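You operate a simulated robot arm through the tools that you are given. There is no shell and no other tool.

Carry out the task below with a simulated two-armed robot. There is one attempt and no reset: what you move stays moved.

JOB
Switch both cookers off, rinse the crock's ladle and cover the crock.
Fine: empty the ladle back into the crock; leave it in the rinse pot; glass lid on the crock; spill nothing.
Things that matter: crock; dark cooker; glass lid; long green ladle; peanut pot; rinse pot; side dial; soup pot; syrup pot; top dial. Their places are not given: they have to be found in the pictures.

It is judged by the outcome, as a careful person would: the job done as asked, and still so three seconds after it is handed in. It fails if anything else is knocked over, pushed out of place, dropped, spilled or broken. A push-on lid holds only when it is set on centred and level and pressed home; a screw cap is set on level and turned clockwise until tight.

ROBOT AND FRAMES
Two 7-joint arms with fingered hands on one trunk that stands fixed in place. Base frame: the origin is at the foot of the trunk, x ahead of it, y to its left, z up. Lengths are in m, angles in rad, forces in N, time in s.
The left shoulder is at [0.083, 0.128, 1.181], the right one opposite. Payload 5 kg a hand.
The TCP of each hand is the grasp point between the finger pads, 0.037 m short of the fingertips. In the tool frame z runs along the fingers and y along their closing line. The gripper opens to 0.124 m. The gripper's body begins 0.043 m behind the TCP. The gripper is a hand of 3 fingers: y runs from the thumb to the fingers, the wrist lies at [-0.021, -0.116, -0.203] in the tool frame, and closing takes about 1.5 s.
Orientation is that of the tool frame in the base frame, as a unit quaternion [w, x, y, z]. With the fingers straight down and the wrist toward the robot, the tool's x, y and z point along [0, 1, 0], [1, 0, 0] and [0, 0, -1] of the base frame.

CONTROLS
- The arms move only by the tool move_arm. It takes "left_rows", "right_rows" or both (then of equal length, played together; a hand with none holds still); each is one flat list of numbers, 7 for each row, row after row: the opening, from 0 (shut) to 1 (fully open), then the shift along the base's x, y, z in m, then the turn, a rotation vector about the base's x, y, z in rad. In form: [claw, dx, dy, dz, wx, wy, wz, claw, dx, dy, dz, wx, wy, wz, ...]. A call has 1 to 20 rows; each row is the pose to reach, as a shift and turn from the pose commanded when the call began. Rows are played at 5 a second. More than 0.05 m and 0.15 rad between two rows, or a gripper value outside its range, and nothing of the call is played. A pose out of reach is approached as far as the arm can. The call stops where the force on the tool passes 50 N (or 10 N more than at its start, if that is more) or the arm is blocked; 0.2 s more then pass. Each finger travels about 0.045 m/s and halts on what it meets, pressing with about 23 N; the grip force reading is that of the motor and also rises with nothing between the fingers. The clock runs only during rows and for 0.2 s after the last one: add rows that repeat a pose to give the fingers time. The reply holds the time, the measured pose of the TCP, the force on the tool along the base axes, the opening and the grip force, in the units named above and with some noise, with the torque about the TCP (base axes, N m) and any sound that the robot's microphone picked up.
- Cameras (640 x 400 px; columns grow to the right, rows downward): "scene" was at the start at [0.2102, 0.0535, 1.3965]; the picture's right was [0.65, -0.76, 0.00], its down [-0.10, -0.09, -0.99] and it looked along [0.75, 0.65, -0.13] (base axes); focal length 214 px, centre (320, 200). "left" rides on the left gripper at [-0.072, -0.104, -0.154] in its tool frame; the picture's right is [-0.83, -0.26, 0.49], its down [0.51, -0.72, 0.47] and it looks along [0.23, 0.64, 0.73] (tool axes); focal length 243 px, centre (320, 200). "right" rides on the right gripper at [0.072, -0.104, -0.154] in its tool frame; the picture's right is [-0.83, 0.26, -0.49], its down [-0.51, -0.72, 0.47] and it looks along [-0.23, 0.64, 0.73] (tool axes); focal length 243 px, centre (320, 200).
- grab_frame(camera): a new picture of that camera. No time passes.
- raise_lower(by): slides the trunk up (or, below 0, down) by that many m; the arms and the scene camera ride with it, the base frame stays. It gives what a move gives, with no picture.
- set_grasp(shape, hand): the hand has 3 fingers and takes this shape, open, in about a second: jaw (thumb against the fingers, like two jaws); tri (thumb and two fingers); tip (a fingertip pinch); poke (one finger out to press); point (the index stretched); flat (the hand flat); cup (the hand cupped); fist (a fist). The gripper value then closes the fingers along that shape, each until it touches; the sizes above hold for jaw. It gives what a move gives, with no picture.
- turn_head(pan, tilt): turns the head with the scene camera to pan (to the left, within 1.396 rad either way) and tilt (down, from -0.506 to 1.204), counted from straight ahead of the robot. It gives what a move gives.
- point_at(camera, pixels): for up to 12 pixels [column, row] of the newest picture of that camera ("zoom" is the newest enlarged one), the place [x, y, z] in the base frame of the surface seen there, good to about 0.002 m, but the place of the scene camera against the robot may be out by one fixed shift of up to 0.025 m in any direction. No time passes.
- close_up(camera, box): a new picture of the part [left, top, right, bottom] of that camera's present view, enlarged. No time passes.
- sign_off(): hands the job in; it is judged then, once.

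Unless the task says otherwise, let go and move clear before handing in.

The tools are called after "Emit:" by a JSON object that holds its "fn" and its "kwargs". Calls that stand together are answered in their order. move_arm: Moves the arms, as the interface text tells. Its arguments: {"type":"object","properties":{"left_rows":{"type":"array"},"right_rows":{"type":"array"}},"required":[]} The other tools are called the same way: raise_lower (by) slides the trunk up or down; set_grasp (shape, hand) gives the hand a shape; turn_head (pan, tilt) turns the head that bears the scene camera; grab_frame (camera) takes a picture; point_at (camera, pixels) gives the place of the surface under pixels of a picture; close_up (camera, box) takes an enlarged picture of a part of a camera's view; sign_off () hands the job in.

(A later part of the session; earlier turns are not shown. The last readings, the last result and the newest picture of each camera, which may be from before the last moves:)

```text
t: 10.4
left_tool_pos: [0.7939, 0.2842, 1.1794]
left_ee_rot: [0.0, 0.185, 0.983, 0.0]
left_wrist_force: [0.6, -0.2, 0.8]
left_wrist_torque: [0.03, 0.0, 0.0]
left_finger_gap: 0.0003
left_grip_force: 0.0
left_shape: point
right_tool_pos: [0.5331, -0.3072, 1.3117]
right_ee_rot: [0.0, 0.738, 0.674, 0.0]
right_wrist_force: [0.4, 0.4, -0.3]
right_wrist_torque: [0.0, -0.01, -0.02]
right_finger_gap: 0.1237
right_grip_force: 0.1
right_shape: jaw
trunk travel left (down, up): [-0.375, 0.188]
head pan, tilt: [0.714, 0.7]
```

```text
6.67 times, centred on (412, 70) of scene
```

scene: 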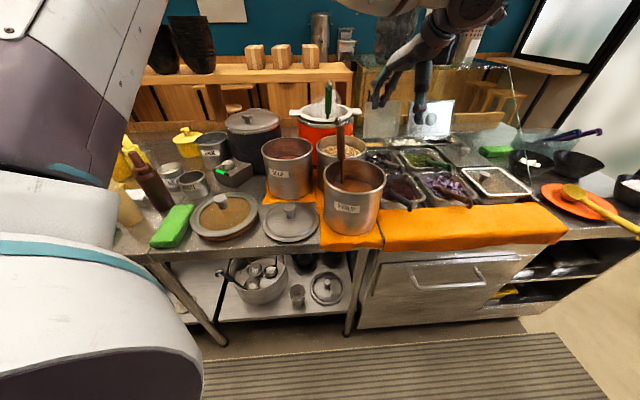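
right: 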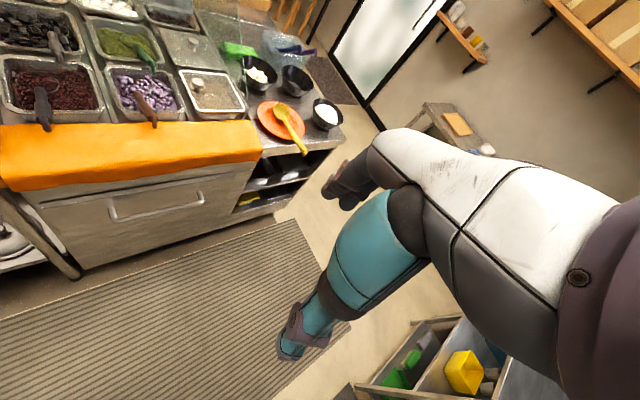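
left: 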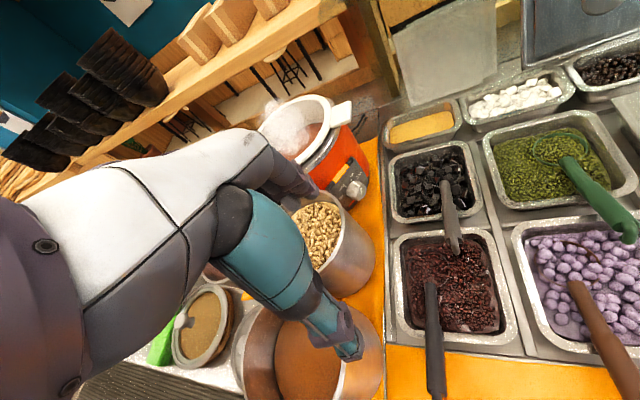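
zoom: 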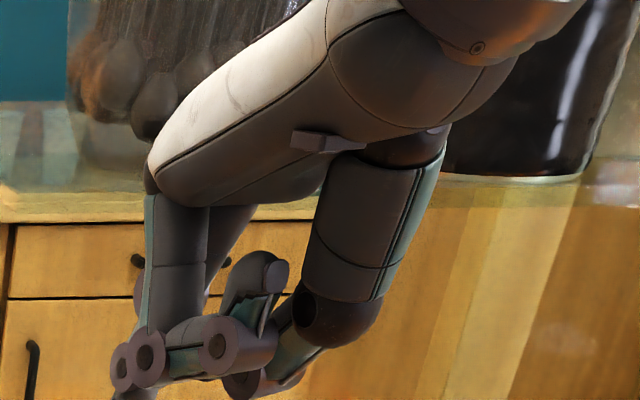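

Emit:
{"fn": "close_up", "kwargs": {"camera": "left", "box": [260, 120, 356, 260]}}

Emit:
{"fn": "point_at", "kwargs": {"camera": "zoom", "pixels": [[240, 110], [310, 145], [350, 170], [325, 190], [345, 255], [390, 280], [345, 350], [240, 280], [140, 270], [50, 350]]}}

Emit:
{"fn": "set_grasp", "kwargs": {"hand": "left", "shape": "poke"}}

Emit:
{"fn": "close_up", "kwargs": {"camera": "left", "box": [260, 120, 356, 260]}}

Emit:
{"fn": "point_at", "kwargs": {"camera": "zoom", "pixels": [[240, 110], [320, 130], [350, 170], [395, 200], [345, 255], [390, 270], [345, 350], [240, 280], [380, 240], [300, 380]]}}

Emit:
{"fn": "close_up", "kwargs": {"camera": "scene", "box": [380, 40, 444, 100]}}

```text
2.86 times, centred on (308, 190) of left
```

zoom: 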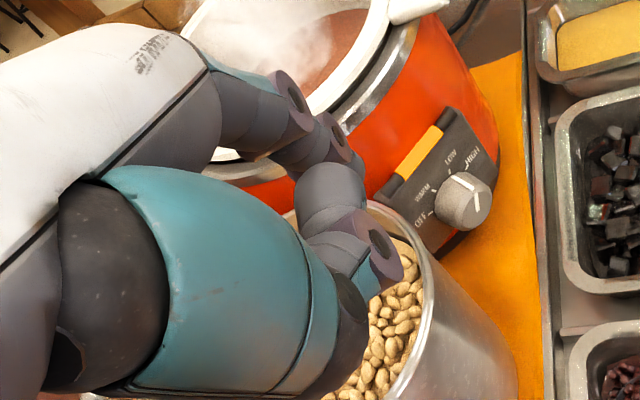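

```text
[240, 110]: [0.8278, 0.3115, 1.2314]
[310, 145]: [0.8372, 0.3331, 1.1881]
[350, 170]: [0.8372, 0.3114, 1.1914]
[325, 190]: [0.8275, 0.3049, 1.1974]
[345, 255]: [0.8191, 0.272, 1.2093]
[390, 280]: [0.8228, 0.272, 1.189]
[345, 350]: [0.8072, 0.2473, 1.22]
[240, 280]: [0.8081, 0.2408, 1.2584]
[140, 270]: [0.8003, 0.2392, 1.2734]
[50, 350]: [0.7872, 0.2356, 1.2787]
```

```text
t: 11.3
left_tool_pos: [0.7953, 0.2843, 1.1782]
left_ee_rot: [0.0, 0.184, 0.983, 0.0]
left_wrist_force: [-0.3, 0.1, 0.3]
left_wrist_torque: [0.02, 0.01, 0.05]
left_finger_gap: 0.0
left_grip_force: 0.1
left_shape: poke
right_tool_pos: [0.5332, -0.3076, 1.3101]
right_ee_rot: [-0.001, 0.739, 0.673, 0.0]
right_wrist_force: [0.4, 0.1, -0.3]
right_wrist_torque: [0.01, -0.02, -0.01]
right_finger_gap: 0.1239
right_grip_force: 0.1
right_shape: jaw
trunk travel left (down, up): [-0.375, 0.188]
head pan, tilt: [0.714, 0.7]
```

```text
2.86 times, centred on (308, 190) of left
```

zoom: 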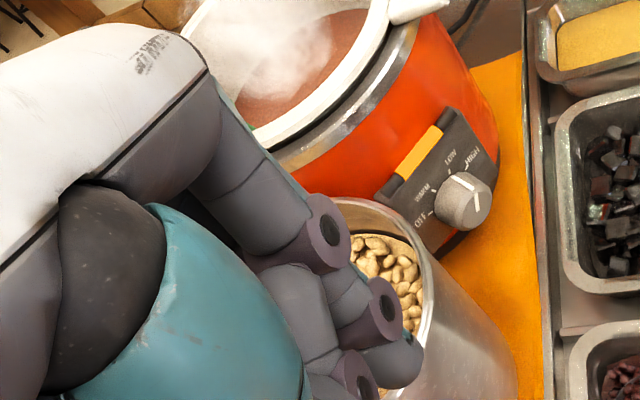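

```text
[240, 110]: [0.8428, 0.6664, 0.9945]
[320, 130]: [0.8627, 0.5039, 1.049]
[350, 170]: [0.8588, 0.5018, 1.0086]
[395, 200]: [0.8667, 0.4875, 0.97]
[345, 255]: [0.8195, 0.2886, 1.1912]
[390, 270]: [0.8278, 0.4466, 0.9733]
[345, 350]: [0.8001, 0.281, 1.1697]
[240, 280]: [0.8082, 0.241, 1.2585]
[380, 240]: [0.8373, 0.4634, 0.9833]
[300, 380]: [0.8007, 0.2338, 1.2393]
```

```text
6.67 times, centred on (412, 70) of scene
```

zoom: 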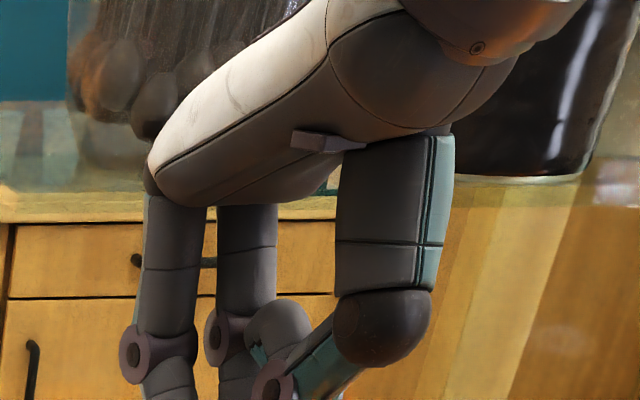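

"Poke" holds both fingers straight down with the thumb folded. I'll check "flat" and "tip" as well, since straight fingers would reach farther.

Emit:
{"fn": "set_grasp", "kwargs": {"hand": "left", "shape": "flat"}}

Emit:
{"fn": "close_up", "kwargs": {"camera": "left", "box": [200, 60, 400, 260]}}

Emit:
{"fn": "close_up", "kwargs": {"camera": "scene", "box": [340, 0, 500, 120]}}

Emit:
{"fn": "set_grasp", "kwargs": {"hand": "left", "shape": "tip"}}

Emit:
{"fn": "close_up", "kwargs": {"camera": "left", "box": [200, 100, 456, 400]}}

Emit:
{"fn": "close_up", "kwargs": {"camera": "scene", "box": [340, 0, 500, 120]}}

```text
t: 12.2
left_tool_pos: [0.7943, 0.2858, 1.1776]
left_ee_rot: [0.0, 0.185, 0.983, 0.0]
left_wrist_force: [0.2, -0.4, -0.5]
left_wrist_torque: [0.03, -0.01, 0.03]
left_finger_gap: 0.0
left_grip_force: 0.0
left_shape: flat
right_tool_pos: [0.5334, -0.3066, 1.3106]
right_ee_rot: [0.001, 0.739, 0.674, 0.001]
right_wrist_force: [0.1, 0.0, -0.9]
right_wrist_torque: [0.0, 0.0, -0.01]
right_finger_gap: 0.1238
right_grip_force: 0.0
right_shape: jaw
trunk travel left (down, up): [-0.375, 0.188]
head pan, tilt: [0.714, 0.7]
```

```text
2.00 times, centred on (300, 160) of left
```

zoom: 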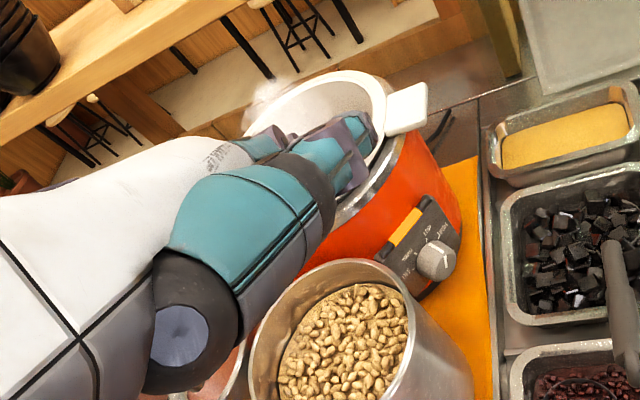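

```text
3.33 times, centred on (420, 60) of scene
```

zoom: 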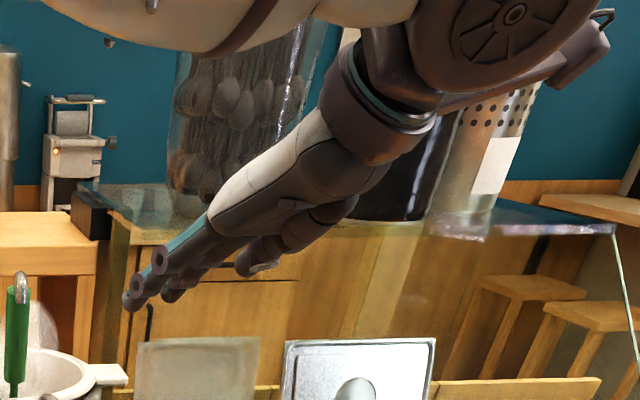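

```text
t: 13.1
left_tool_pos: [0.7955, 0.2849, 1.1784]
left_ee_rot: [0.0, 0.185, 0.983, 0.0]
left_wrist_force: [-0.2, -0.9, -0.5]
left_wrist_torque: [0.0, 0.0, -0.01]
left_finger_gap: 0.1237
left_grip_force: 0.1
left_shape: tip
right_tool_pos: [0.5344, -0.3067, 1.3104]
right_ee_rot: [0.001, 0.739, 0.674, 0.0]
right_wrist_force: [0.2, 0.5, -0.1]
right_wrist_torque: [0.03, 0.01, -0.02]
right_finger_gap: 0.1238
right_grip_force: 0.1
right_shape: jaw
trunk travel left (down, up): [-0.375, 0.188]
head pan, tilt: [0.714, 0.7]
```

```text
1.33 times, centred on (328, 250) of left
```

zoom: 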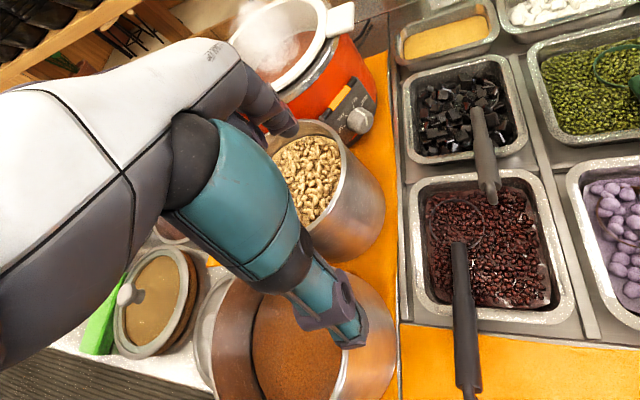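

```text
3.33 times, centred on (420, 60) of scene
```

zoom: 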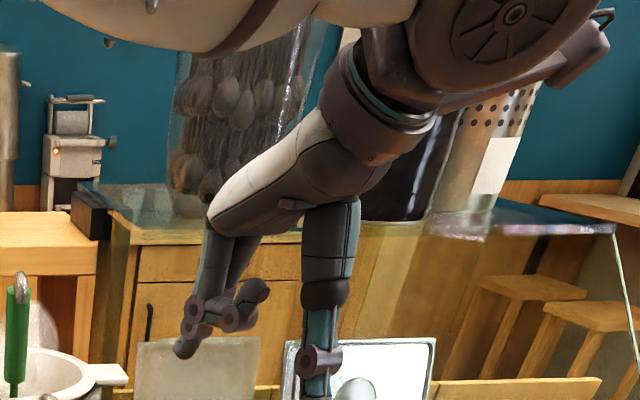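

"Flat" stretches the fingers along the palm, giving a long slender hand — promising for a swipe over the knob's top. I'll set flat again and measure where the fingertips are.

Emit:
{"fn": "set_grasp", "kwargs": {"hand": "left", "shape": "flat"}}

Emit:
{"fn": "close_up", "kwargs": {"camera": "left", "box": [250, 90, 378, 170]}}

Emit:
{"fn": "point_at", "kwargs": {"camera": "zoom", "pixels": [[420, 120], [450, 210], [350, 60], [320, 110], [400, 150], [440, 160], [380, 200], [210, 260], [300, 320], [330, 170]]}}

Emit:
{"fn": "close_up", "kwargs": {"camera": "scene", "box": [360, 30, 460, 92]}}

Emit:
{"fn": "point_at", "kwargs": {"camera": "zoom", "pixels": [[85, 275], [60, 310], [130, 245], [185, 250], [160, 290], [300, 265], [330, 200], [430, 150], [200, 190]]}}

```text
t: 14.0
left_tool_pos: [0.7937, 0.2845, 1.178]
left_ee_rot: [0.001, 0.185, 0.983, 0.0]
left_wrist_force: [0.1, 0.5, 0.3]
left_wrist_torque: [0.0, 0.01, 0.0]
left_finger_gap: 0.119
left_grip_force: 0.1
left_shape: flat
right_tool_pos: [0.5349, -0.3069, 1.3119]
right_ee_rot: [0.001, 0.739, 0.674, 0.0]
right_wrist_force: [0.2, -0.5, 1.1]
right_wrist_torque: [-0.02, 0.02, -0.01]
right_finger_gap: 0.1237
right_grip_force: 0.0
right_shape: jaw
trunk travel left (down, up): [-0.375, 0.188]
head pan, tilt: [0.714, 0.7]
```

```text
5.00 times, centred on (314, 130) of left
```

zoom: 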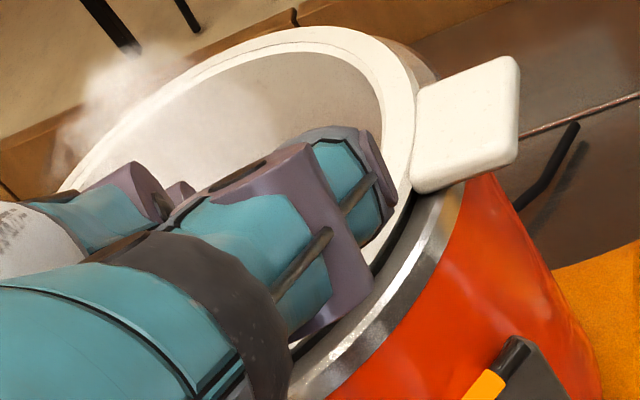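

```text
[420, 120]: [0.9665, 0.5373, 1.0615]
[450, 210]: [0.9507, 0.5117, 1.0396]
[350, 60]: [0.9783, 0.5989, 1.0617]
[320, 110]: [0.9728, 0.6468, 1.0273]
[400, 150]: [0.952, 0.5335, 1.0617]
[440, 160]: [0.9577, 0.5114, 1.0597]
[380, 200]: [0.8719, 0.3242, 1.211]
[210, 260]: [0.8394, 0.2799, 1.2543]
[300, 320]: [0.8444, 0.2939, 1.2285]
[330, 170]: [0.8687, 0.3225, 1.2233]
```

```text
6.40 times, centred on (410, 61) of scene
```

zoom: 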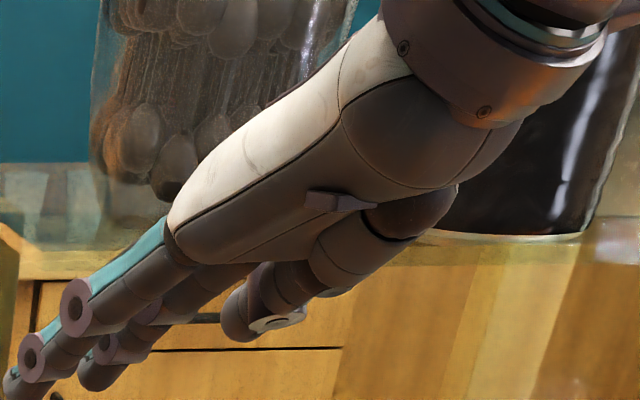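

```text
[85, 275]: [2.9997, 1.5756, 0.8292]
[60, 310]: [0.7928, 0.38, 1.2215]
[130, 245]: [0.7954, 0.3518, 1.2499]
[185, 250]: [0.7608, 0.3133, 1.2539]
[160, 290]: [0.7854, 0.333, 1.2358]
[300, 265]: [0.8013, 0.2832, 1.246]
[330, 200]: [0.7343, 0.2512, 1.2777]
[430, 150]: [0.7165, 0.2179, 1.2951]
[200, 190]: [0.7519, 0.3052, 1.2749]
```

The flat hand seems to be about 0.32 m from wrist to fingertips. I'll measure the fingertips more exactly with the scene camera.

Emit:
{"fn": "close_up", "kwargs": {"camera": "scene", "box": [346, 60, 410, 100]}}

Emit:
{"fn": "point_at", "kwargs": {"camera": "zoom", "pixels": [[160, 330], [170, 345], [190, 300], [225, 210], [280, 320], [300, 270], [215, 285], [185, 340], [330, 220]]}}

```text
10.00 times, centred on (378, 80) of scene
```

zoom: 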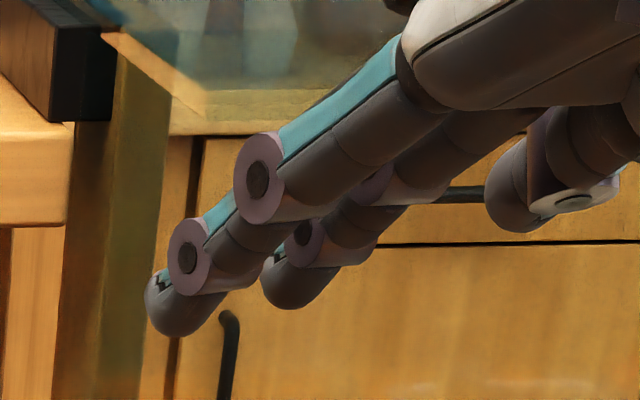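

```text
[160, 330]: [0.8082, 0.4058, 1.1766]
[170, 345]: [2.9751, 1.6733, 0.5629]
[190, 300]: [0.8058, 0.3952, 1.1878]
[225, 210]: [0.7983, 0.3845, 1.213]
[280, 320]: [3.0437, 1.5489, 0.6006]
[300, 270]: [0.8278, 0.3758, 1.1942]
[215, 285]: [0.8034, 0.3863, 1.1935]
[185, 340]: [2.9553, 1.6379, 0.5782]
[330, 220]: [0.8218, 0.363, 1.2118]
```

The flat fingertips are at about (0.024, 0.136, 0.007) in the tool frame, so a flat hand coming down steeply at yaw ≈25° can reach the knob's top and clear the pot rim. I'll raise the trunk for forearm clearance, then turn the hand where it is.

Emit:
{"fn": "raise_lower", "kwargs": {"by": 0.1}}

Emit:
{"fn": "move_arm", "kwargs": {"left_rows": [1, 0, 0, 0, 0, 0, -0.127, 1, 0, 0, 0, 0, 0, -0.254, 1, 0, 0, 0, 0, 0, -0.382, 1, 0, 0, 0, 0, 0, -0.509, 1, 0, 0, 0, 0, 0, -0.637, 1, 0, 0, 0, 0, 0, -0.764]}}

Emit:
{"fn": "grab_frame", "kwargs": {"camera": "left"}}

Emit:
{"fn": "grab_frame", "kwargs": {"camera": "scene"}}

```text
t: 15.3
left_tool_pos: [0.795, 0.2842, 1.2762]
left_ee_rot: [-0.001, 0.185, 0.983, 0.0]
left_wrist_force: [-0.1, -0.3, 0.0]
left_wrist_torque: [-0.01, 0.02, -0.02]
left_finger_gap: 0.1191
left_grip_force: 0.0
left_shape: flat
right_tool_pos: [0.5336, -0.3068, 1.4101]
right_ee_rot: [0.0, 0.739, 0.674, -0.001]
right_wrist_force: [0.5, 0.1, 0.0]
right_wrist_torque: [-0.01, 0.02, -0.01]
right_finger_gap: 0.1237
right_grip_force: 0.0
right_shape: jaw
trunk travel left (down, up): [-0.475, 0.088]
head pan, tilt: [0.714, 0.7]
```

```text
t: 16.7
left_tool_pos: [0.7934, 0.2862, 1.2786]
left_ee_rot: [0.001, 0.538, 0.843, 0.0]
left_wrist_force: [-1.5, 0.9, -0.2]
left_wrist_torque: [0.02, 0.01, 0.0]
left_finger_gap: 0.0
left_grip_force: 0.1
left_shape: flat
right_tool_pos: [0.5328, -0.3057, 1.4106]
right_ee_rot: [-0.001, 0.739, 0.674, 0.0]
right_wrist_force: [-0.1, -0.6, 0.4]
right_wrist_torque: [-0.02, 0.0, 0.0]
right_finger_gap: 0.1238
right_grip_force: 0.0
right_shape: jaw
trunk travel left (down, up): [-0.475, 0.088]
head pan, tilt: [0.714, 0.7]
```

```text
taken
```

left: 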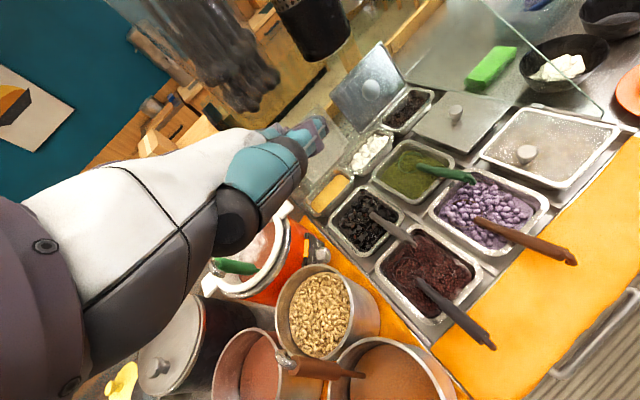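

```text
taken
```

scene: 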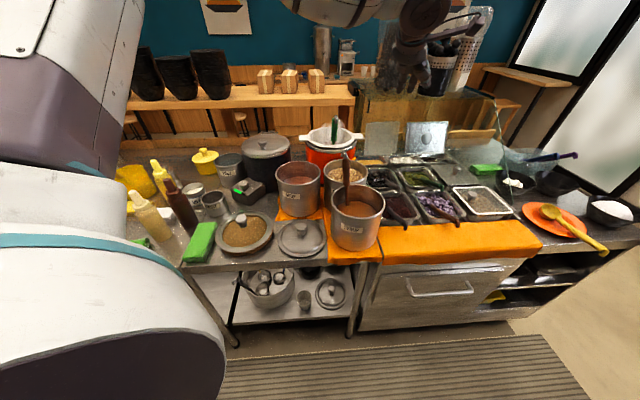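

The hand is turned (yaw ≈25°) with clear space below. Now I'll tilt it and bring the fingertips to a hover about 10 cm above the knob.

Emit:
{"fn": "move_arm", "kwargs": {"left_rows": [1, 0.002, 0.02, -0.02, -0.0555, 0.1185, 0, 1, 0.004, 0.045, -0.045, -0.111, 0.237, 0, 1, 0.006, 0.07, -0.08, -0.111, 0.237, 0, 1, 0.008, 0.09, -0.12, -0.111, 0.237, 0, 1, 0.01, 0.109, -0.155, -0.111, 0.237, 0, 1, 0.0116, 0.109, -0.189, -0.111, 0.237, 0]}}

Emit:
{"fn": "grab_frame", "kwargs": {"camera": "left"}}

Emit:
{"fn": "close_up", "kwargs": {"camera": "scene", "box": [280, 60, 440, 210]}}

```text
t: 18.1
left_tool_pos: [0.8068, 0.3932, 1.0885]
left_ee_rot: [-0.07, 0.534, 0.835, -0.111]
left_wrist_force: [0.4, -0.3, 0.3]
left_wrist_torque: [0.02, 0.01, -0.01]
left_finger_gap: 0.0001
left_grip_force: 0.0
left_shape: flat
right_tool_pos: [0.5332, -0.3064, 1.4116]
right_ee_rot: [-0.001, 0.739, 0.674, 0.0]
right_wrist_force: [-1.0, 0.6, 0.2]
right_wrist_torque: [0.0, -0.03, 0.02]
right_finger_gap: 0.1238
right_grip_force: 0.1
right_shape: jaw
trunk travel left (down, up): [-0.475, 0.088]
head pan, tilt: [0.714, 0.7]
```

```text
taken
```

left: 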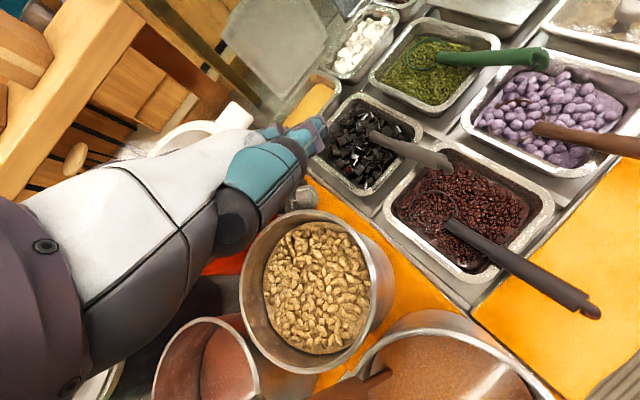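

```text
2.67 times, centred on (360, 135) of scene
```

zoom: 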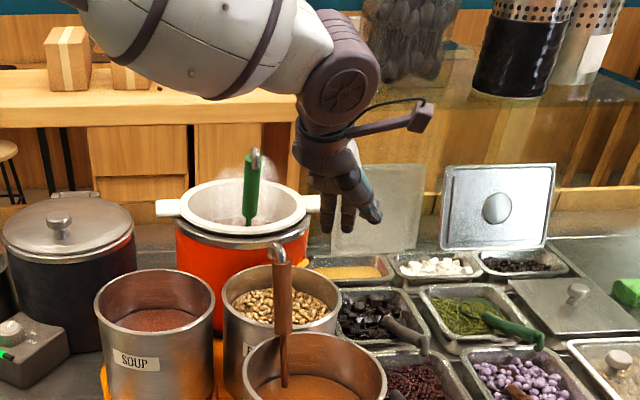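

The hand hovers above the crock's right flank with the fingertips at scene zoom (328,230) and (347,232). I'll measure the tips and see what the left camera can see of the knob.

Emit:
{"fn": "close_up", "kwargs": {"camera": "scene", "box": [384, 110, 432, 150]}}

Emit:
{"fn": "point_at", "kwargs": {"camera": "zoom", "pixels": [[325, 320], [330, 335], [440, 320], [440, 335], [345, 250]]}}

Emit:
{"fn": "close_up", "kwargs": {"camera": "left", "box": [240, 100, 368, 240]}}

```text
10.00 times, centred on (408, 130) of scene
```

zoom: 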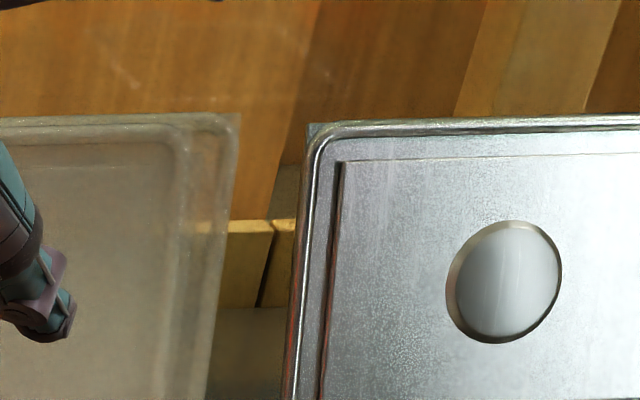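

```text
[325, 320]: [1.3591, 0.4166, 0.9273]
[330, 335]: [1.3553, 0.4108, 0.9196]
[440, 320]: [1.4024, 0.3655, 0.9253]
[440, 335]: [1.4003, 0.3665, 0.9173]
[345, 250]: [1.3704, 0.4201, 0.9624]
```

```text
2.86 times, centred on (304, 170) of left
```

zoom: 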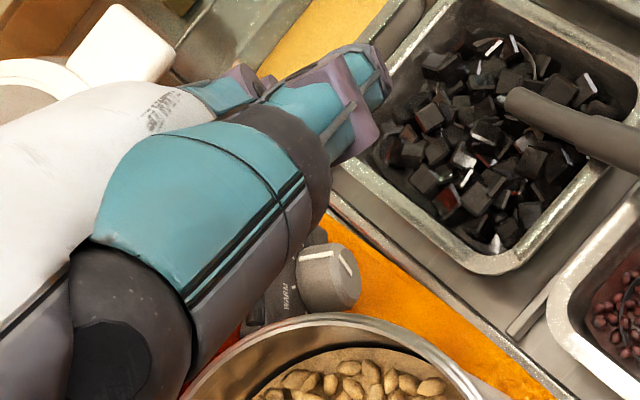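

Emit:
{"fn": "close_up", "kwargs": {"camera": "scene", "box": [346, 122, 394, 152]}}

Emit:
{"fn": "point_at", "kwargs": {"camera": "zoom", "pixels": [[215, 300], [225, 330], [320, 300], [320, 330], [470, 240], [230, 200], [330, 200]]}}

Emit:
{"fn": "close_up", "kwargs": {"camera": "left", "box": [272, 170, 336, 210]}}

Emit:
{"fn": "point_at", "kwargs": {"camera": "zoom", "pixels": [[260, 200], [320, 190], [370, 240], [220, 270], [300, 270]]}}

```text
13.33 times, centred on (370, 137) of scene
```

zoom: 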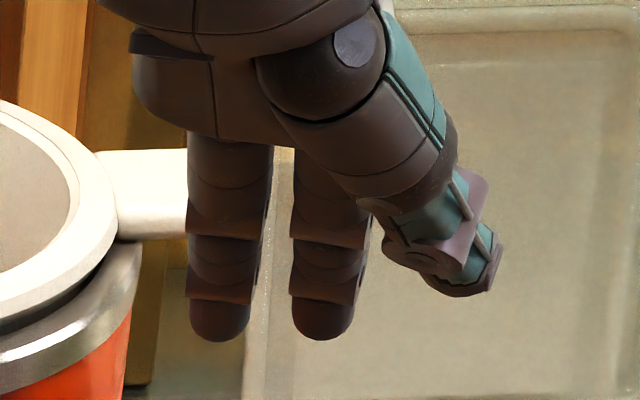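

```text
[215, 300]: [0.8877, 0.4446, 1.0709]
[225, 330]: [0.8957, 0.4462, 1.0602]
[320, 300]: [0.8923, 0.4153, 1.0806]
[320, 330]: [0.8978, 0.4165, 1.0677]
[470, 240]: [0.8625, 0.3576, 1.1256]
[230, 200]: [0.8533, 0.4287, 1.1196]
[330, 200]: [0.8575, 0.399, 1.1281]
```

```text
10.00 times, centred on (304, 190) of left
```

zoom: 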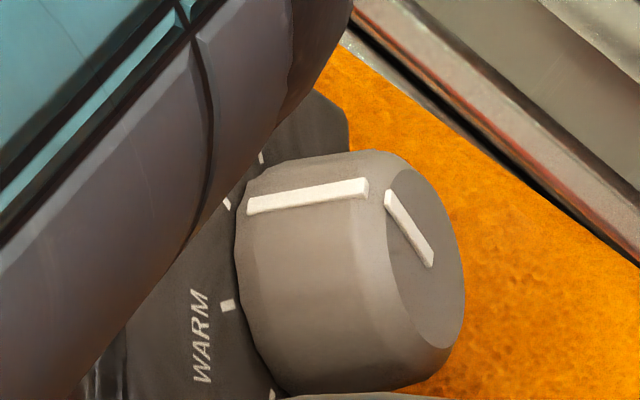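

```text
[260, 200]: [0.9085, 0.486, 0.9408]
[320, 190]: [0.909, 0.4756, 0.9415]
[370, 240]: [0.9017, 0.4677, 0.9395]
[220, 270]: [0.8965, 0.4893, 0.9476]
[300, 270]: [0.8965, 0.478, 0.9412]
```

The left camera shows the knob clearly (zoom ridge (310,195)), and the left finger's tip centre is about (0.912, 0.464, 1.056). I'll lower it to about 2 cm above the knob's upper right and shift it a little toward the panel.

Emit:
{"fn": "move_arm", "kwargs": {"left_rows": [1, 0.001, 0.005, -0.03, 0, 0, 0, 1, 0.002, 0.01, -0.06, 0, 0, 0, 1, 0.002, 0.01, -0.08, 0, 0, 0, 1, 0.002, 0.01, -0.088, 0, 0, 0]}}

Emit:
{"fn": "close_up", "kwargs": {"camera": "left", "box": [240, 100, 368, 240]}}

Emit:
{"fn": "close_up", "kwargs": {"camera": "scene", "box": [330, 110, 410, 190]}}

```text
t: 19.1
left_tool_pos: [0.8081, 0.4037, 1.0005]
left_ee_rot: [-0.07, 0.533, 0.836, -0.111]
left_wrist_force: [0.5, 0.0, 0.3]
left_wrist_torque: [0.01, 0.0, -0.03]
left_finger_gap: 0.0002
left_grip_force: 0.0
left_shape: flat
right_tool_pos: [0.5323, -0.3059, 1.4114]
right_ee_rot: [0.001, 0.739, 0.674, 0.0]
right_wrist_force: [0.3, -0.6, 0.5]
right_wrist_torque: [-0.02, 0.01, 0.0]
right_finger_gap: 0.124
right_grip_force: 0.0
right_shape: jaw
trunk travel left (down, up): [-0.475, 0.088]
head pan, tilt: [0.714, 0.7]
```

```text
2.86 times, centred on (304, 170) of left
```

zoom: 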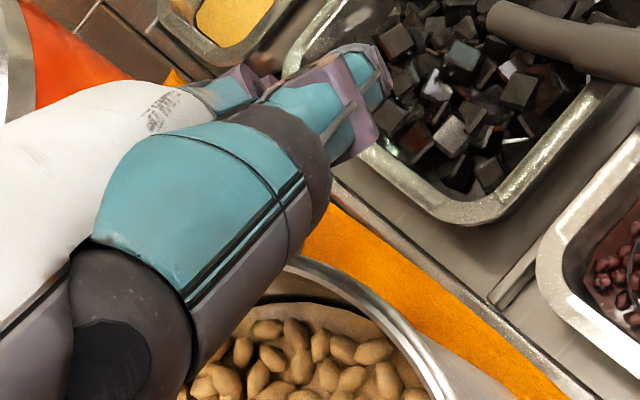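

```text
5.00 times, centred on (370, 150) of scene
```

zoom: 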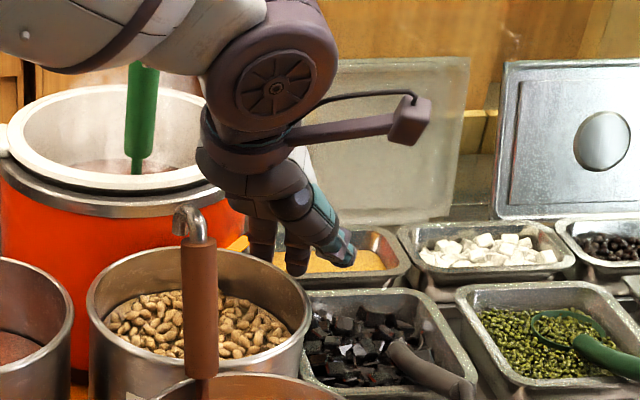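

The fingers hang above the knob now, with peanut-pot clearance. I'll lower in small steps and watch the force for contact.

Emit:
{"fn": "move_arm", "kwargs": {"left_rows": [1, 0, 0, -0.004, 0, 0, 0, 1, 0, 0, -0.008, 0, 0, 0, 1, 0, 0, -0.012, 0, 0, 0]}}

```text
t: 19.9
left_tool_pos: [0.8078, 0.4034, 0.9883]
left_ee_rot: [-0.069, 0.532, 0.836, -0.111]
left_wrist_force: [-0.2, -0.1, 0.2]
left_wrist_torque: [-0.03, -0.01, -0.05]
left_finger_gap: 0.0
left_grip_force: 0.1
left_shape: flat
right_tool_pos: [0.5317, -0.3064, 1.4104]
right_ee_rot: [-0.001, 0.739, 0.674, 0.0]
right_wrist_force: [0.5, -0.2, 0.0]
right_wrist_torque: [0.0, -0.02, 0.01]
right_finger_gap: 0.1238
right_grip_force: 0.1
right_shape: jaw
trunk travel left (down, up): [-0.475, 0.088]
head pan, tilt: [0.714, 0.7]
```

Emit:
{"fn": "move_arm", "kwargs": {"left_rows": [1, 0, 0, -0.003, 0, 0, 0, 1, 0, 0, -0.006, 0, 0, 0, 1, 0, 0, -0.009, 0, 0, 0]}}

```text
t: 20.7
left_tool_pos: [0.8076, 0.4032, 0.9813]
left_ee_rot: [-0.07, 0.533, 0.836, -0.111]
left_wrist_force: [0.7, -0.6, 0.5]
left_wrist_torque: [0.05, -0.08, -0.04]
left_finger_gap: 0.0
left_grip_force: 0.1
left_shape: flat
right_tool_pos: [0.5334, -0.3067, 1.4117]
right_ee_rot: [0.0, 0.739, 0.673, 0.0]
right_wrist_force: [0.2, -0.3, -0.2]
right_wrist_torque: [-0.02, -0.01, 0.02]
right_finger_gap: 0.1238
right_grip_force: 0.0
right_shape: jaw
trunk travel left (down, up): [-0.475, 0.088]
head pan, tilt: [0.714, 0.7]
```

No contact yet; lowering further in small steps.

Emit:
{"fn": "move_arm", "kwargs": {"left_rows": [1, 0, 0, -0.003, 0, 0, 0, 1, 0, 0, -0.006, 0, 0, 0]}}

```text
t: 21.3
left_tool_pos: [0.8079, 0.4034, 0.9753]
left_ee_rot: [-0.07, 0.534, 0.836, -0.11]
left_wrist_force: [1.9, -0.1, 2.2]
left_wrist_torque: [0.18, -0.34, -0.08]
left_finger_gap: 0.0
left_grip_force: 0.0
left_shape: flat
right_tool_pos: [0.533, -0.3062, 1.411]
right_ee_rot: [0.0, 0.739, 0.674, -0.001]
right_wrist_force: [-0.4, -0.1, -0.2]
right_wrist_torque: [0.02, 0.0, -0.04]
right_finger_gap: 0.1236
right_grip_force: 0.1
right_shape: jaw
trunk travel left (down, up): [-0.475, 0.088]
head pan, tilt: [0.714, 0.7]
```

Contact: force (1.9, 0, 2.2) N puts the fingertip on the knob's upper right as intended. I'll now press a few mm and drag along an arc toward −x to turn it part of the way, then lift.

Emit:
{"fn": "move_arm", "kwargs": {"left_rows": [1, -0.0027, 0, -0.003, 0, 0, 0, 1, -0.0058, 0, -0.0007, 0, 0, 0, 1, -0.0092, 0, 0.0009, 0, 0, 0, 1, -0.0129, 0, 0.002, 0, 0, 0, 1, -0.0167, 0, 0.0024, 0, 0, 0, 1, -0.0186, 0, 0.0024, 0, 0, 0]}}

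```text
t: 22.7
left_tool_pos: [0.7912, 0.4027, 0.976]
left_ee_rot: [-0.07, 0.533, 0.836, -0.11]
left_wrist_force: [14.3, -0.9, 7.4]
left_wrist_torque: [0.31, -0.25, -0.75]
left_finger_gap: 0.0
left_grip_force: 0.0
left_shape: flat
right_tool_pos: [0.5347, -0.307, 1.4098]
right_ee_rot: [0.0, 0.739, 0.673, 0.0]
right_wrist_force: [0.5, 0.6, -0.7]
right_wrist_torque: [-0.03, -0.03, 0.03]
right_finger_gap: 0.1236
right_grip_force: 0.2
right_shape: jaw
trunk travel left (down, up): [-0.475, 0.088]
head pan, tilt: [0.714, 0.7]
```

The tip moved 17 mm with 14 N of drag and 7 N of press, so the knob probably turned. I'll lift straight up to where the left camera can see the dial.

Emit:
{"fn": "move_arm", "kwargs": {"left_rows": [1, 0.002, 0, 0.02, 0, 0, 0, 1, 0.004, 0, 0.05, 0, 0, 0, 1, 0.008, -0.003, 0.08, 0, 0, 0, 1, 0.014, -0.008, 0.112, 0, 0, 0]}}

Emit:
{"fn": "close_up", "kwargs": {"camera": "left", "box": [240, 100, 368, 240]}}

Emit:
{"fn": "close_up", "kwargs": {"camera": "left", "box": [272, 170, 336, 210]}}

```text
t: 23.7
left_tool_pos: [0.802, 0.3947, 1.09]
left_ee_rot: [-0.07, 0.533, 0.836, -0.111]
left_wrist_force: [0.9, -0.3, -0.1]
left_wrist_torque: [0.0, 0.0, 0.01]
left_finger_gap: 0.0001
left_grip_force: 0.1
left_shape: flat
right_tool_pos: [0.5325, -0.3077, 1.4119]
right_ee_rot: [0.0, 0.739, 0.674, 0.001]
right_wrist_force: [0.1, -0.2, -1.5]
right_wrist_torque: [0.03, -0.02, -0.01]
right_finger_gap: 0.1238
right_grip_force: 0.0
right_shape: jaw
trunk travel left (down, up): [-0.475, 0.088]
head pan, tilt: [0.714, 0.7]
```

```text
2.86 times, centred on (304, 170) of left
```

zoom: 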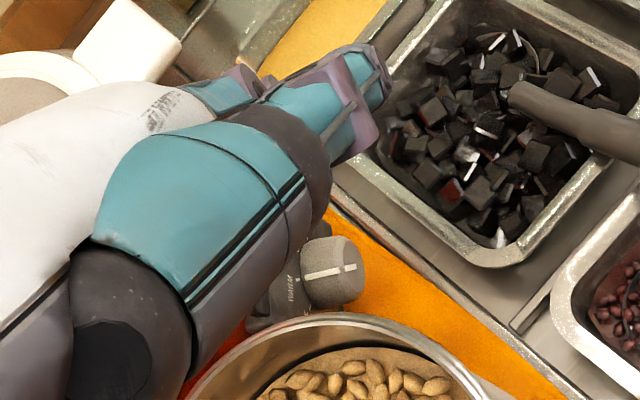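

```text
10.00 times, centred on (304, 190) of left
```

zoom: 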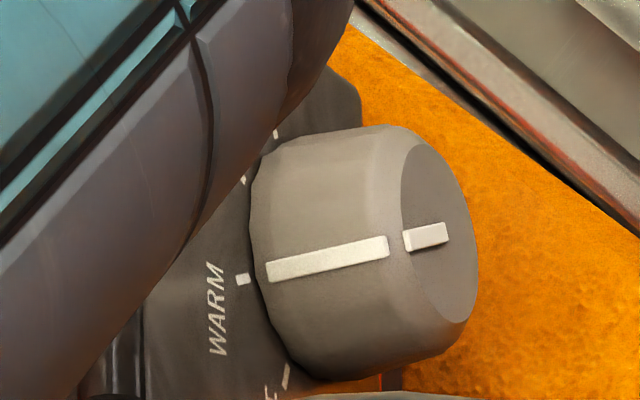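

The knob turned from LOW to about WARM, so the swipe works. I'll check that the crock hasn't shifted, by measuring the WARM tick (zoom (242,280)) and the knob.

Emit:
{"fn": "point_at", "kwargs": {"camera": "zoom", "pixels": [[242, 280], [277, 270], [380, 245], [445, 230], [285, 375], [300, 150], [350, 140]]}}

Emit:
{"fn": "close_up", "kwargs": {"camera": "scene", "box": [270, 90, 398, 190]}}

```text
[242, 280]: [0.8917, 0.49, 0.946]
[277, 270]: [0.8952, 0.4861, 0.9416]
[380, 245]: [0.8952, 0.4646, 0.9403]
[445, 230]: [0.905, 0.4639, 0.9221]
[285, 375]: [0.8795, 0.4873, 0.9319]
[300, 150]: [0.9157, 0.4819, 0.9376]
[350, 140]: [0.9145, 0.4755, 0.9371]
```

```text
4.00 times, centred on (334, 140) of scene
```

zoom: 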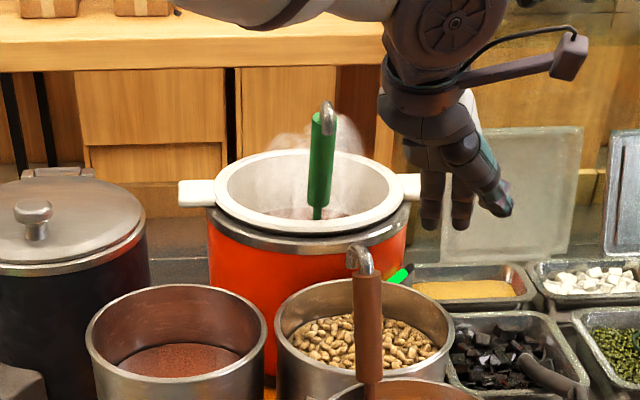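

The crock stayed put (WARM tick unchanged within 1 mm) and its indicator went green. The drag force was rather high, so I'll check that the peanut pot's rim wasn't touched by measuring its rim again.

Emit:
{"fn": "grab_frame", "kwargs": {"camera": "left"}}

Emit:
{"fn": "close_up", "kwargs": {"camera": "left", "box": [230, 190, 422, 390]}}

```text
taken
```

left: 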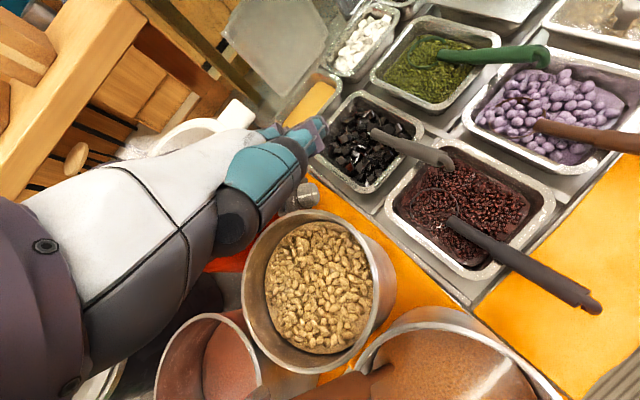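

```text
2.00 times, centred on (326, 290) of left
```

zoom: 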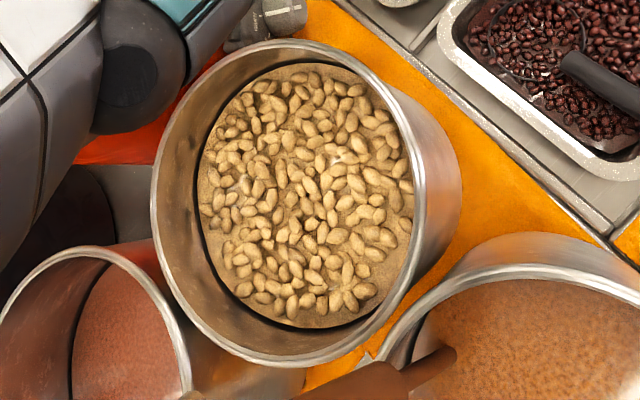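

Emit:
{"fn": "point_at", "kwargs": {"camera": "zoom", "pixels": [[285, 42], [350, 58], [396, 105], [422, 190], [411, 260], [365, 330], [290, 362], [215, 335], [170, 270], [155, 190], [175, 115], [230, 58]]}}

```text
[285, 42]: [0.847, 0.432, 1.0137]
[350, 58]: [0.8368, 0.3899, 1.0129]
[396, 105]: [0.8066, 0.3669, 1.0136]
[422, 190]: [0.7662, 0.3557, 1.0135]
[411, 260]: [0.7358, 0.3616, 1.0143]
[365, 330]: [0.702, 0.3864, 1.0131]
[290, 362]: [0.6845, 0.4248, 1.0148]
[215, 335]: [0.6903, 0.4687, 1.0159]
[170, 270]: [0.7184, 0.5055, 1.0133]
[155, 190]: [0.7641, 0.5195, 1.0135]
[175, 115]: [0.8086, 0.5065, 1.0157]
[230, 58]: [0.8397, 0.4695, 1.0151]
```

The pot's rim now fits centre (0.766, 0.438); it may have been grazed by a few mm at most. For the second stroke I'll stay farther right (fingertip x > 0.908) so the finger clears the rim.

Emit:
{"fn": "move_arm", "kwargs": {"left_rows": [1, 0.0126, 0.008, -0.049, 0, 0, 0, 1, 0.0156, 0.008, -0.089, 0, 0, 0, 1, 0.0156, 0.008, -0.114, 0, 0, 0, 1, 0.0144, 0.008, -0.1208, 0, 0, 0, 1, 0.0144, 0.008, -0.1208, 0, 0, 0]}}

```text
refused: row 1 steps farther than a row can; nothing moved
```

Emit:
{"fn": "move_arm", "kwargs": {"left_rows": [1, 0.008, 0.004, -0.025, 0, 0, 0, 1, 0.0126, 0.008, -0.055, 0, 0, 0, 1, 0.0156, 0.008, -0.089, 0, 0, 0, 1, 0.0156, 0.008, -0.114, 0, 0, 0, 1, 0.0144, 0.008, -0.1208, 0, 0, 0, 1, 0.0144, 0.008, -0.1208, 0, 0, 0]}}

```text
t: 25.1
left_tool_pos: [0.817, 0.403, 0.9686]
left_ee_rot: [-0.07, 0.534, 0.835, -0.109]
left_wrist_force: [0.5, 0.6, -0.4]
left_wrist_torque: [0.11, -0.14, -0.05]
left_finger_gap: 0.0
left_grip_force: 0.1
left_shape: flat
right_tool_pos: [0.5331, -0.3065, 1.4113]
right_ee_rot: [0.0, 0.74, 0.673, 0.0]
right_wrist_force: [-0.3, 0.1, -0.2]
right_wrist_torque: [-0.01, -0.01, 0.02]
right_finger_gap: 0.1238
right_grip_force: 0.1
right_shape: jaw
trunk travel left (down, up): [-0.475, 0.088]
head pan, tilt: [0.714, 0.7]
```

Reached the right flank of the knob without contact. Now press in and stroke up and over, stopping at x ≈ 0.909.

Emit:
{"fn": "move_arm", "kwargs": {"left_rows": [1, -0.004, 0, -0.002, 0, 0, 0, 1, -0.0079, 0, -0.004, 0, 0, 0, 1, -0.0099, 0, -0.0008, 0, 0, 0, 1, -0.0125, 0, 0.0021, 0, 0, 0, 1, -0.0155, 0, 0.0045, 0, 0, 0]}}

```text
t: 26.3
left_tool_pos: [0.8006, 0.4033, 0.973]
left_ee_rot: [-0.069, 0.534, 0.836, -0.109]
left_wrist_force: [2.7, -0.5, 5.0]
left_wrist_torque: [0.29, -0.66, -0.29]
left_finger_gap: 0.0001
left_grip_force: 0.1
left_shape: flat
right_tool_pos: [0.5329, -0.3078, 1.4108]
right_ee_rot: [0.0, 0.74, 0.673, 0.001]
right_wrist_force: [0.1, -0.1, -0.9]
right_wrist_torque: [0.0, -0.01, -0.02]
right_finger_gap: 0.1239
right_grip_force: 0.0
right_shape: jaw
trunk travel left (down, up): [-0.475, 0.088]
head pan, tilt: [0.714, 0.7]
```

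Force is gentle (2.7, 5.0) N, so the knob follows. I'll complete the stroke and lift for a look.

Emit:
{"fn": "move_arm", "kwargs": {"left_rows": [1, -0.0027, 0, 0.0014, 0, 0, 0, 1, -0.0045, 0, 0.0022, 0, 0, 0, 1, -0.0045, 0, 0.0022, 0, 0, 0, 1, -0.0025, 0, 0.03, 0, 0, 0, 1, 0.0015, -0.002, 0.07, 0, 0, 0, 1, 0.0015, -0.008, 0.115, 0, 0, 0]}}

Emit:
{"fn": "close_up", "kwargs": {"camera": "left", "box": [272, 170, 336, 210]}}

Emit:
{"fn": "close_up", "kwargs": {"camera": "scene", "box": [270, 90, 398, 190]}}

```text
t: 27.7
left_tool_pos: [0.8019, 0.3957, 1.0882]
left_ee_rot: [-0.071, 0.534, 0.835, -0.109]
left_wrist_force: [-0.5, 0.3, -0.2]
left_wrist_torque: [0.03, -0.01, 0.05]
left_finger_gap: 0.0
left_grip_force: 0.0
left_shape: flat
right_tool_pos: [0.5305, -0.3076, 1.4117]
right_ee_rot: [0.001, 0.739, 0.673, 0.001]
right_wrist_force: [0.8, -0.9, -0.5]
right_wrist_torque: [-0.01, 0.0, -0.01]
right_finger_gap: 0.1239
right_grip_force: 0.0
right_shape: jaw
trunk travel left (down, up): [-0.475, 0.088]
head pan, tilt: [0.714, 0.7]
```

```text
10.00 times, centred on (304, 190) of left
```

zoom: 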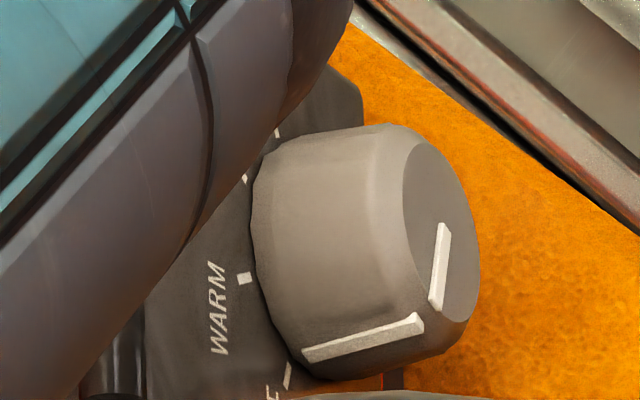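

```text
4.00 times, centred on (334, 140) of scene
```

zoom: 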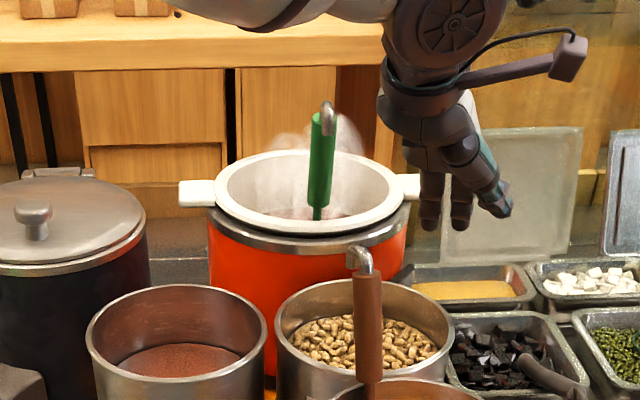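

The indicator has gone dark and the pointer is close to the OFF tick. Measuring the pointer's exact angle and looking closer at the indicator.

Emit:
{"fn": "close_up", "kwargs": {"camera": "left", "box": [280, 175, 328, 205]}}

Emit:
{"fn": "point_at", "kwargs": {"camera": "zoom", "pixels": [[310, 400], [420, 370], [480, 240], [478, 340], [275, 430], [298, 405], [445, 350]]}}

Emit:
{"fn": "close_up", "kwargs": {"camera": "scene", "box": [334, 147, 366, 167]}}

```text
13.33 times, centred on (304, 190) of left
```

zoom: 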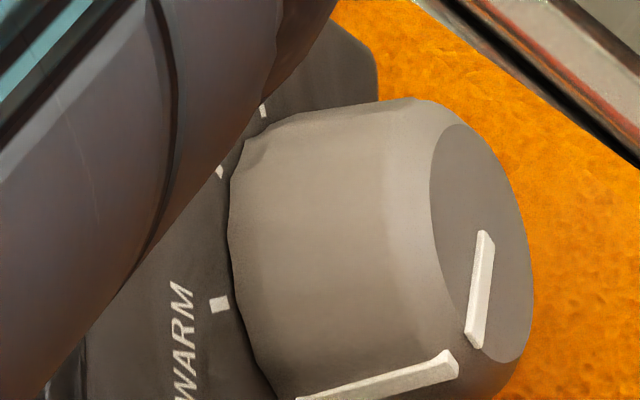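

```text
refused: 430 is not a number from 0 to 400
```

```text
16.00 times, centred on (350, 157) of scene
```

zoom: 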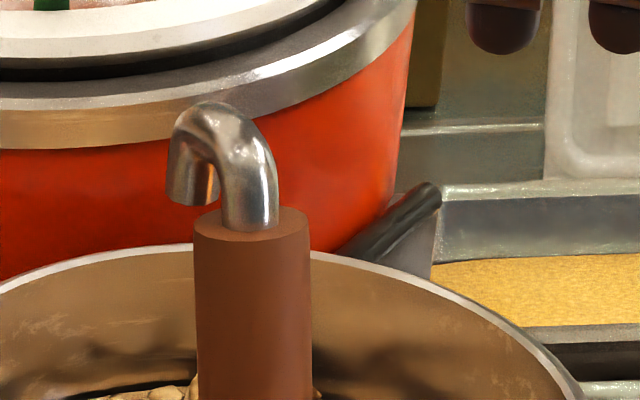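

The indicator bar is fully dark now. One more measurement of the pointer against the OFF tick.

Emit:
{"fn": "close_up", "kwargs": {"camera": "left", "box": [280, 185, 328, 215]}}

Emit:
{"fn": "point_at", "kwargs": {"camera": "zoom", "pixels": [[310, 275], [440, 235], [485, 110], [475, 200], [278, 305], [220, 170]]}}

```text
13.33 times, centred on (304, 200) of left
```

zoom: 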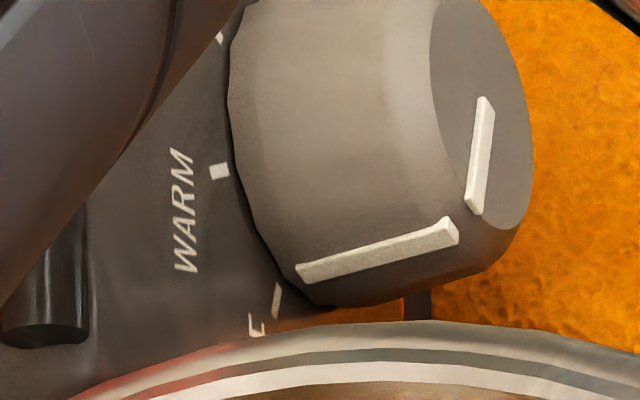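

```text
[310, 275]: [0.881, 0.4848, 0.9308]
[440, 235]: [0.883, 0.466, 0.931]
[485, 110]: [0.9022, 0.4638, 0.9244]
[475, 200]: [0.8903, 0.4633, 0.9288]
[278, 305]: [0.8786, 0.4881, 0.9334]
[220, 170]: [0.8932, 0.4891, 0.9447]
```

The side dial is exactly at OFF (pointer 159°, OFF tick 157.5°) and dark. Now I'll lift the left hand clear, undo the tilt, and go toward the top dial.

Emit:
{"fn": "move_arm", "kwargs": {"left_rows": [1, 0, -0.02, 0.04, 0, 0, 0, 1, -0.002, -0.045, 0.08, 0, 0, 0, 1, -0.005, -0.07, 0.12, 0, 0, 0, 1, -0.008, -0.09, 0.155, 0, 0, 0, 1, -0.01, -0.1, 0.19, 0.0555, -0.1185, 0, 1, -0.01, -0.1, 0.2, 0.111, -0.237, 0]}}

Emit:
{"fn": "set_grasp", "kwargs": {"hand": "left", "shape": "jaw"}}

Emit:
{"fn": "grab_frame", "kwargs": {"camera": "left"}}

Emit:
{"fn": "grab_frame", "kwargs": {"camera": "scene"}}

```text
t: 29.1
left_tool_pos: [0.7925, 0.2949, 1.2875]
left_ee_rot: [0.001, 0.537, 0.843, 0.001]
left_wrist_force: [0.3, 0.5, 0.1]
left_wrist_torque: [0.0, 0.03, 0.01]
left_finger_gap: 0.0
left_grip_force: 0.0
left_shape: flat
right_tool_pos: [0.5308, -0.3061, 1.412]
right_ee_rot: [0.001, 0.739, 0.673, 0.001]
right_wrist_force: [0.2, -0.1, 0.9]
right_wrist_torque: [0.0, -0.01, 0.0]
right_finger_gap: 0.1237
right_grip_force: 0.0
right_shape: jaw
trunk travel left (down, up): [-0.475, 0.088]
head pan, tilt: [0.714, 0.7]
```

```text
t: 30.0
left_tool_pos: [0.7944, 0.2964, 1.2867]
left_ee_rot: [-0.001, 0.537, 0.843, -0.001]
left_wrist_force: [0.7, 0.6, 0.5]
left_wrist_torque: [-0.02, -0.02, -0.01]
left_finger_gap: 0.1239
left_grip_force: 0.1
left_shape: jaw
right_tool_pos: [0.534, -0.3068, 1.4104]
right_ee_rot: [0.0, 0.739, 0.674, 0.0]
right_wrist_force: [0.2, -0.1, 0.0]
right_wrist_torque: [0.01, -0.05, -0.03]
right_finger_gap: 0.1238
right_grip_force: 0.0
right_shape: jaw
trunk travel left (down, up): [-0.475, 0.088]
head pan, tilt: [0.714, 0.7]
```

```text
taken
```

left: 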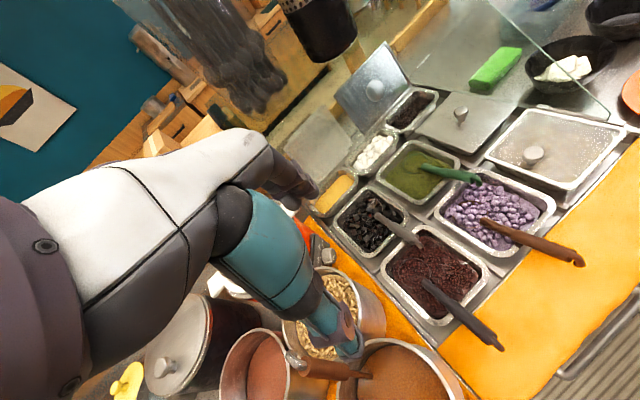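

```text
taken
```

scene: 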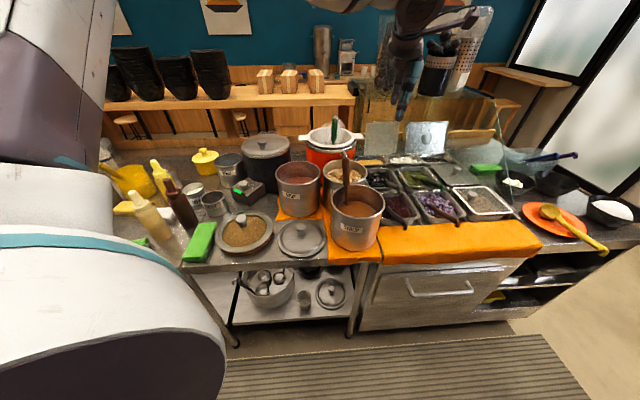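

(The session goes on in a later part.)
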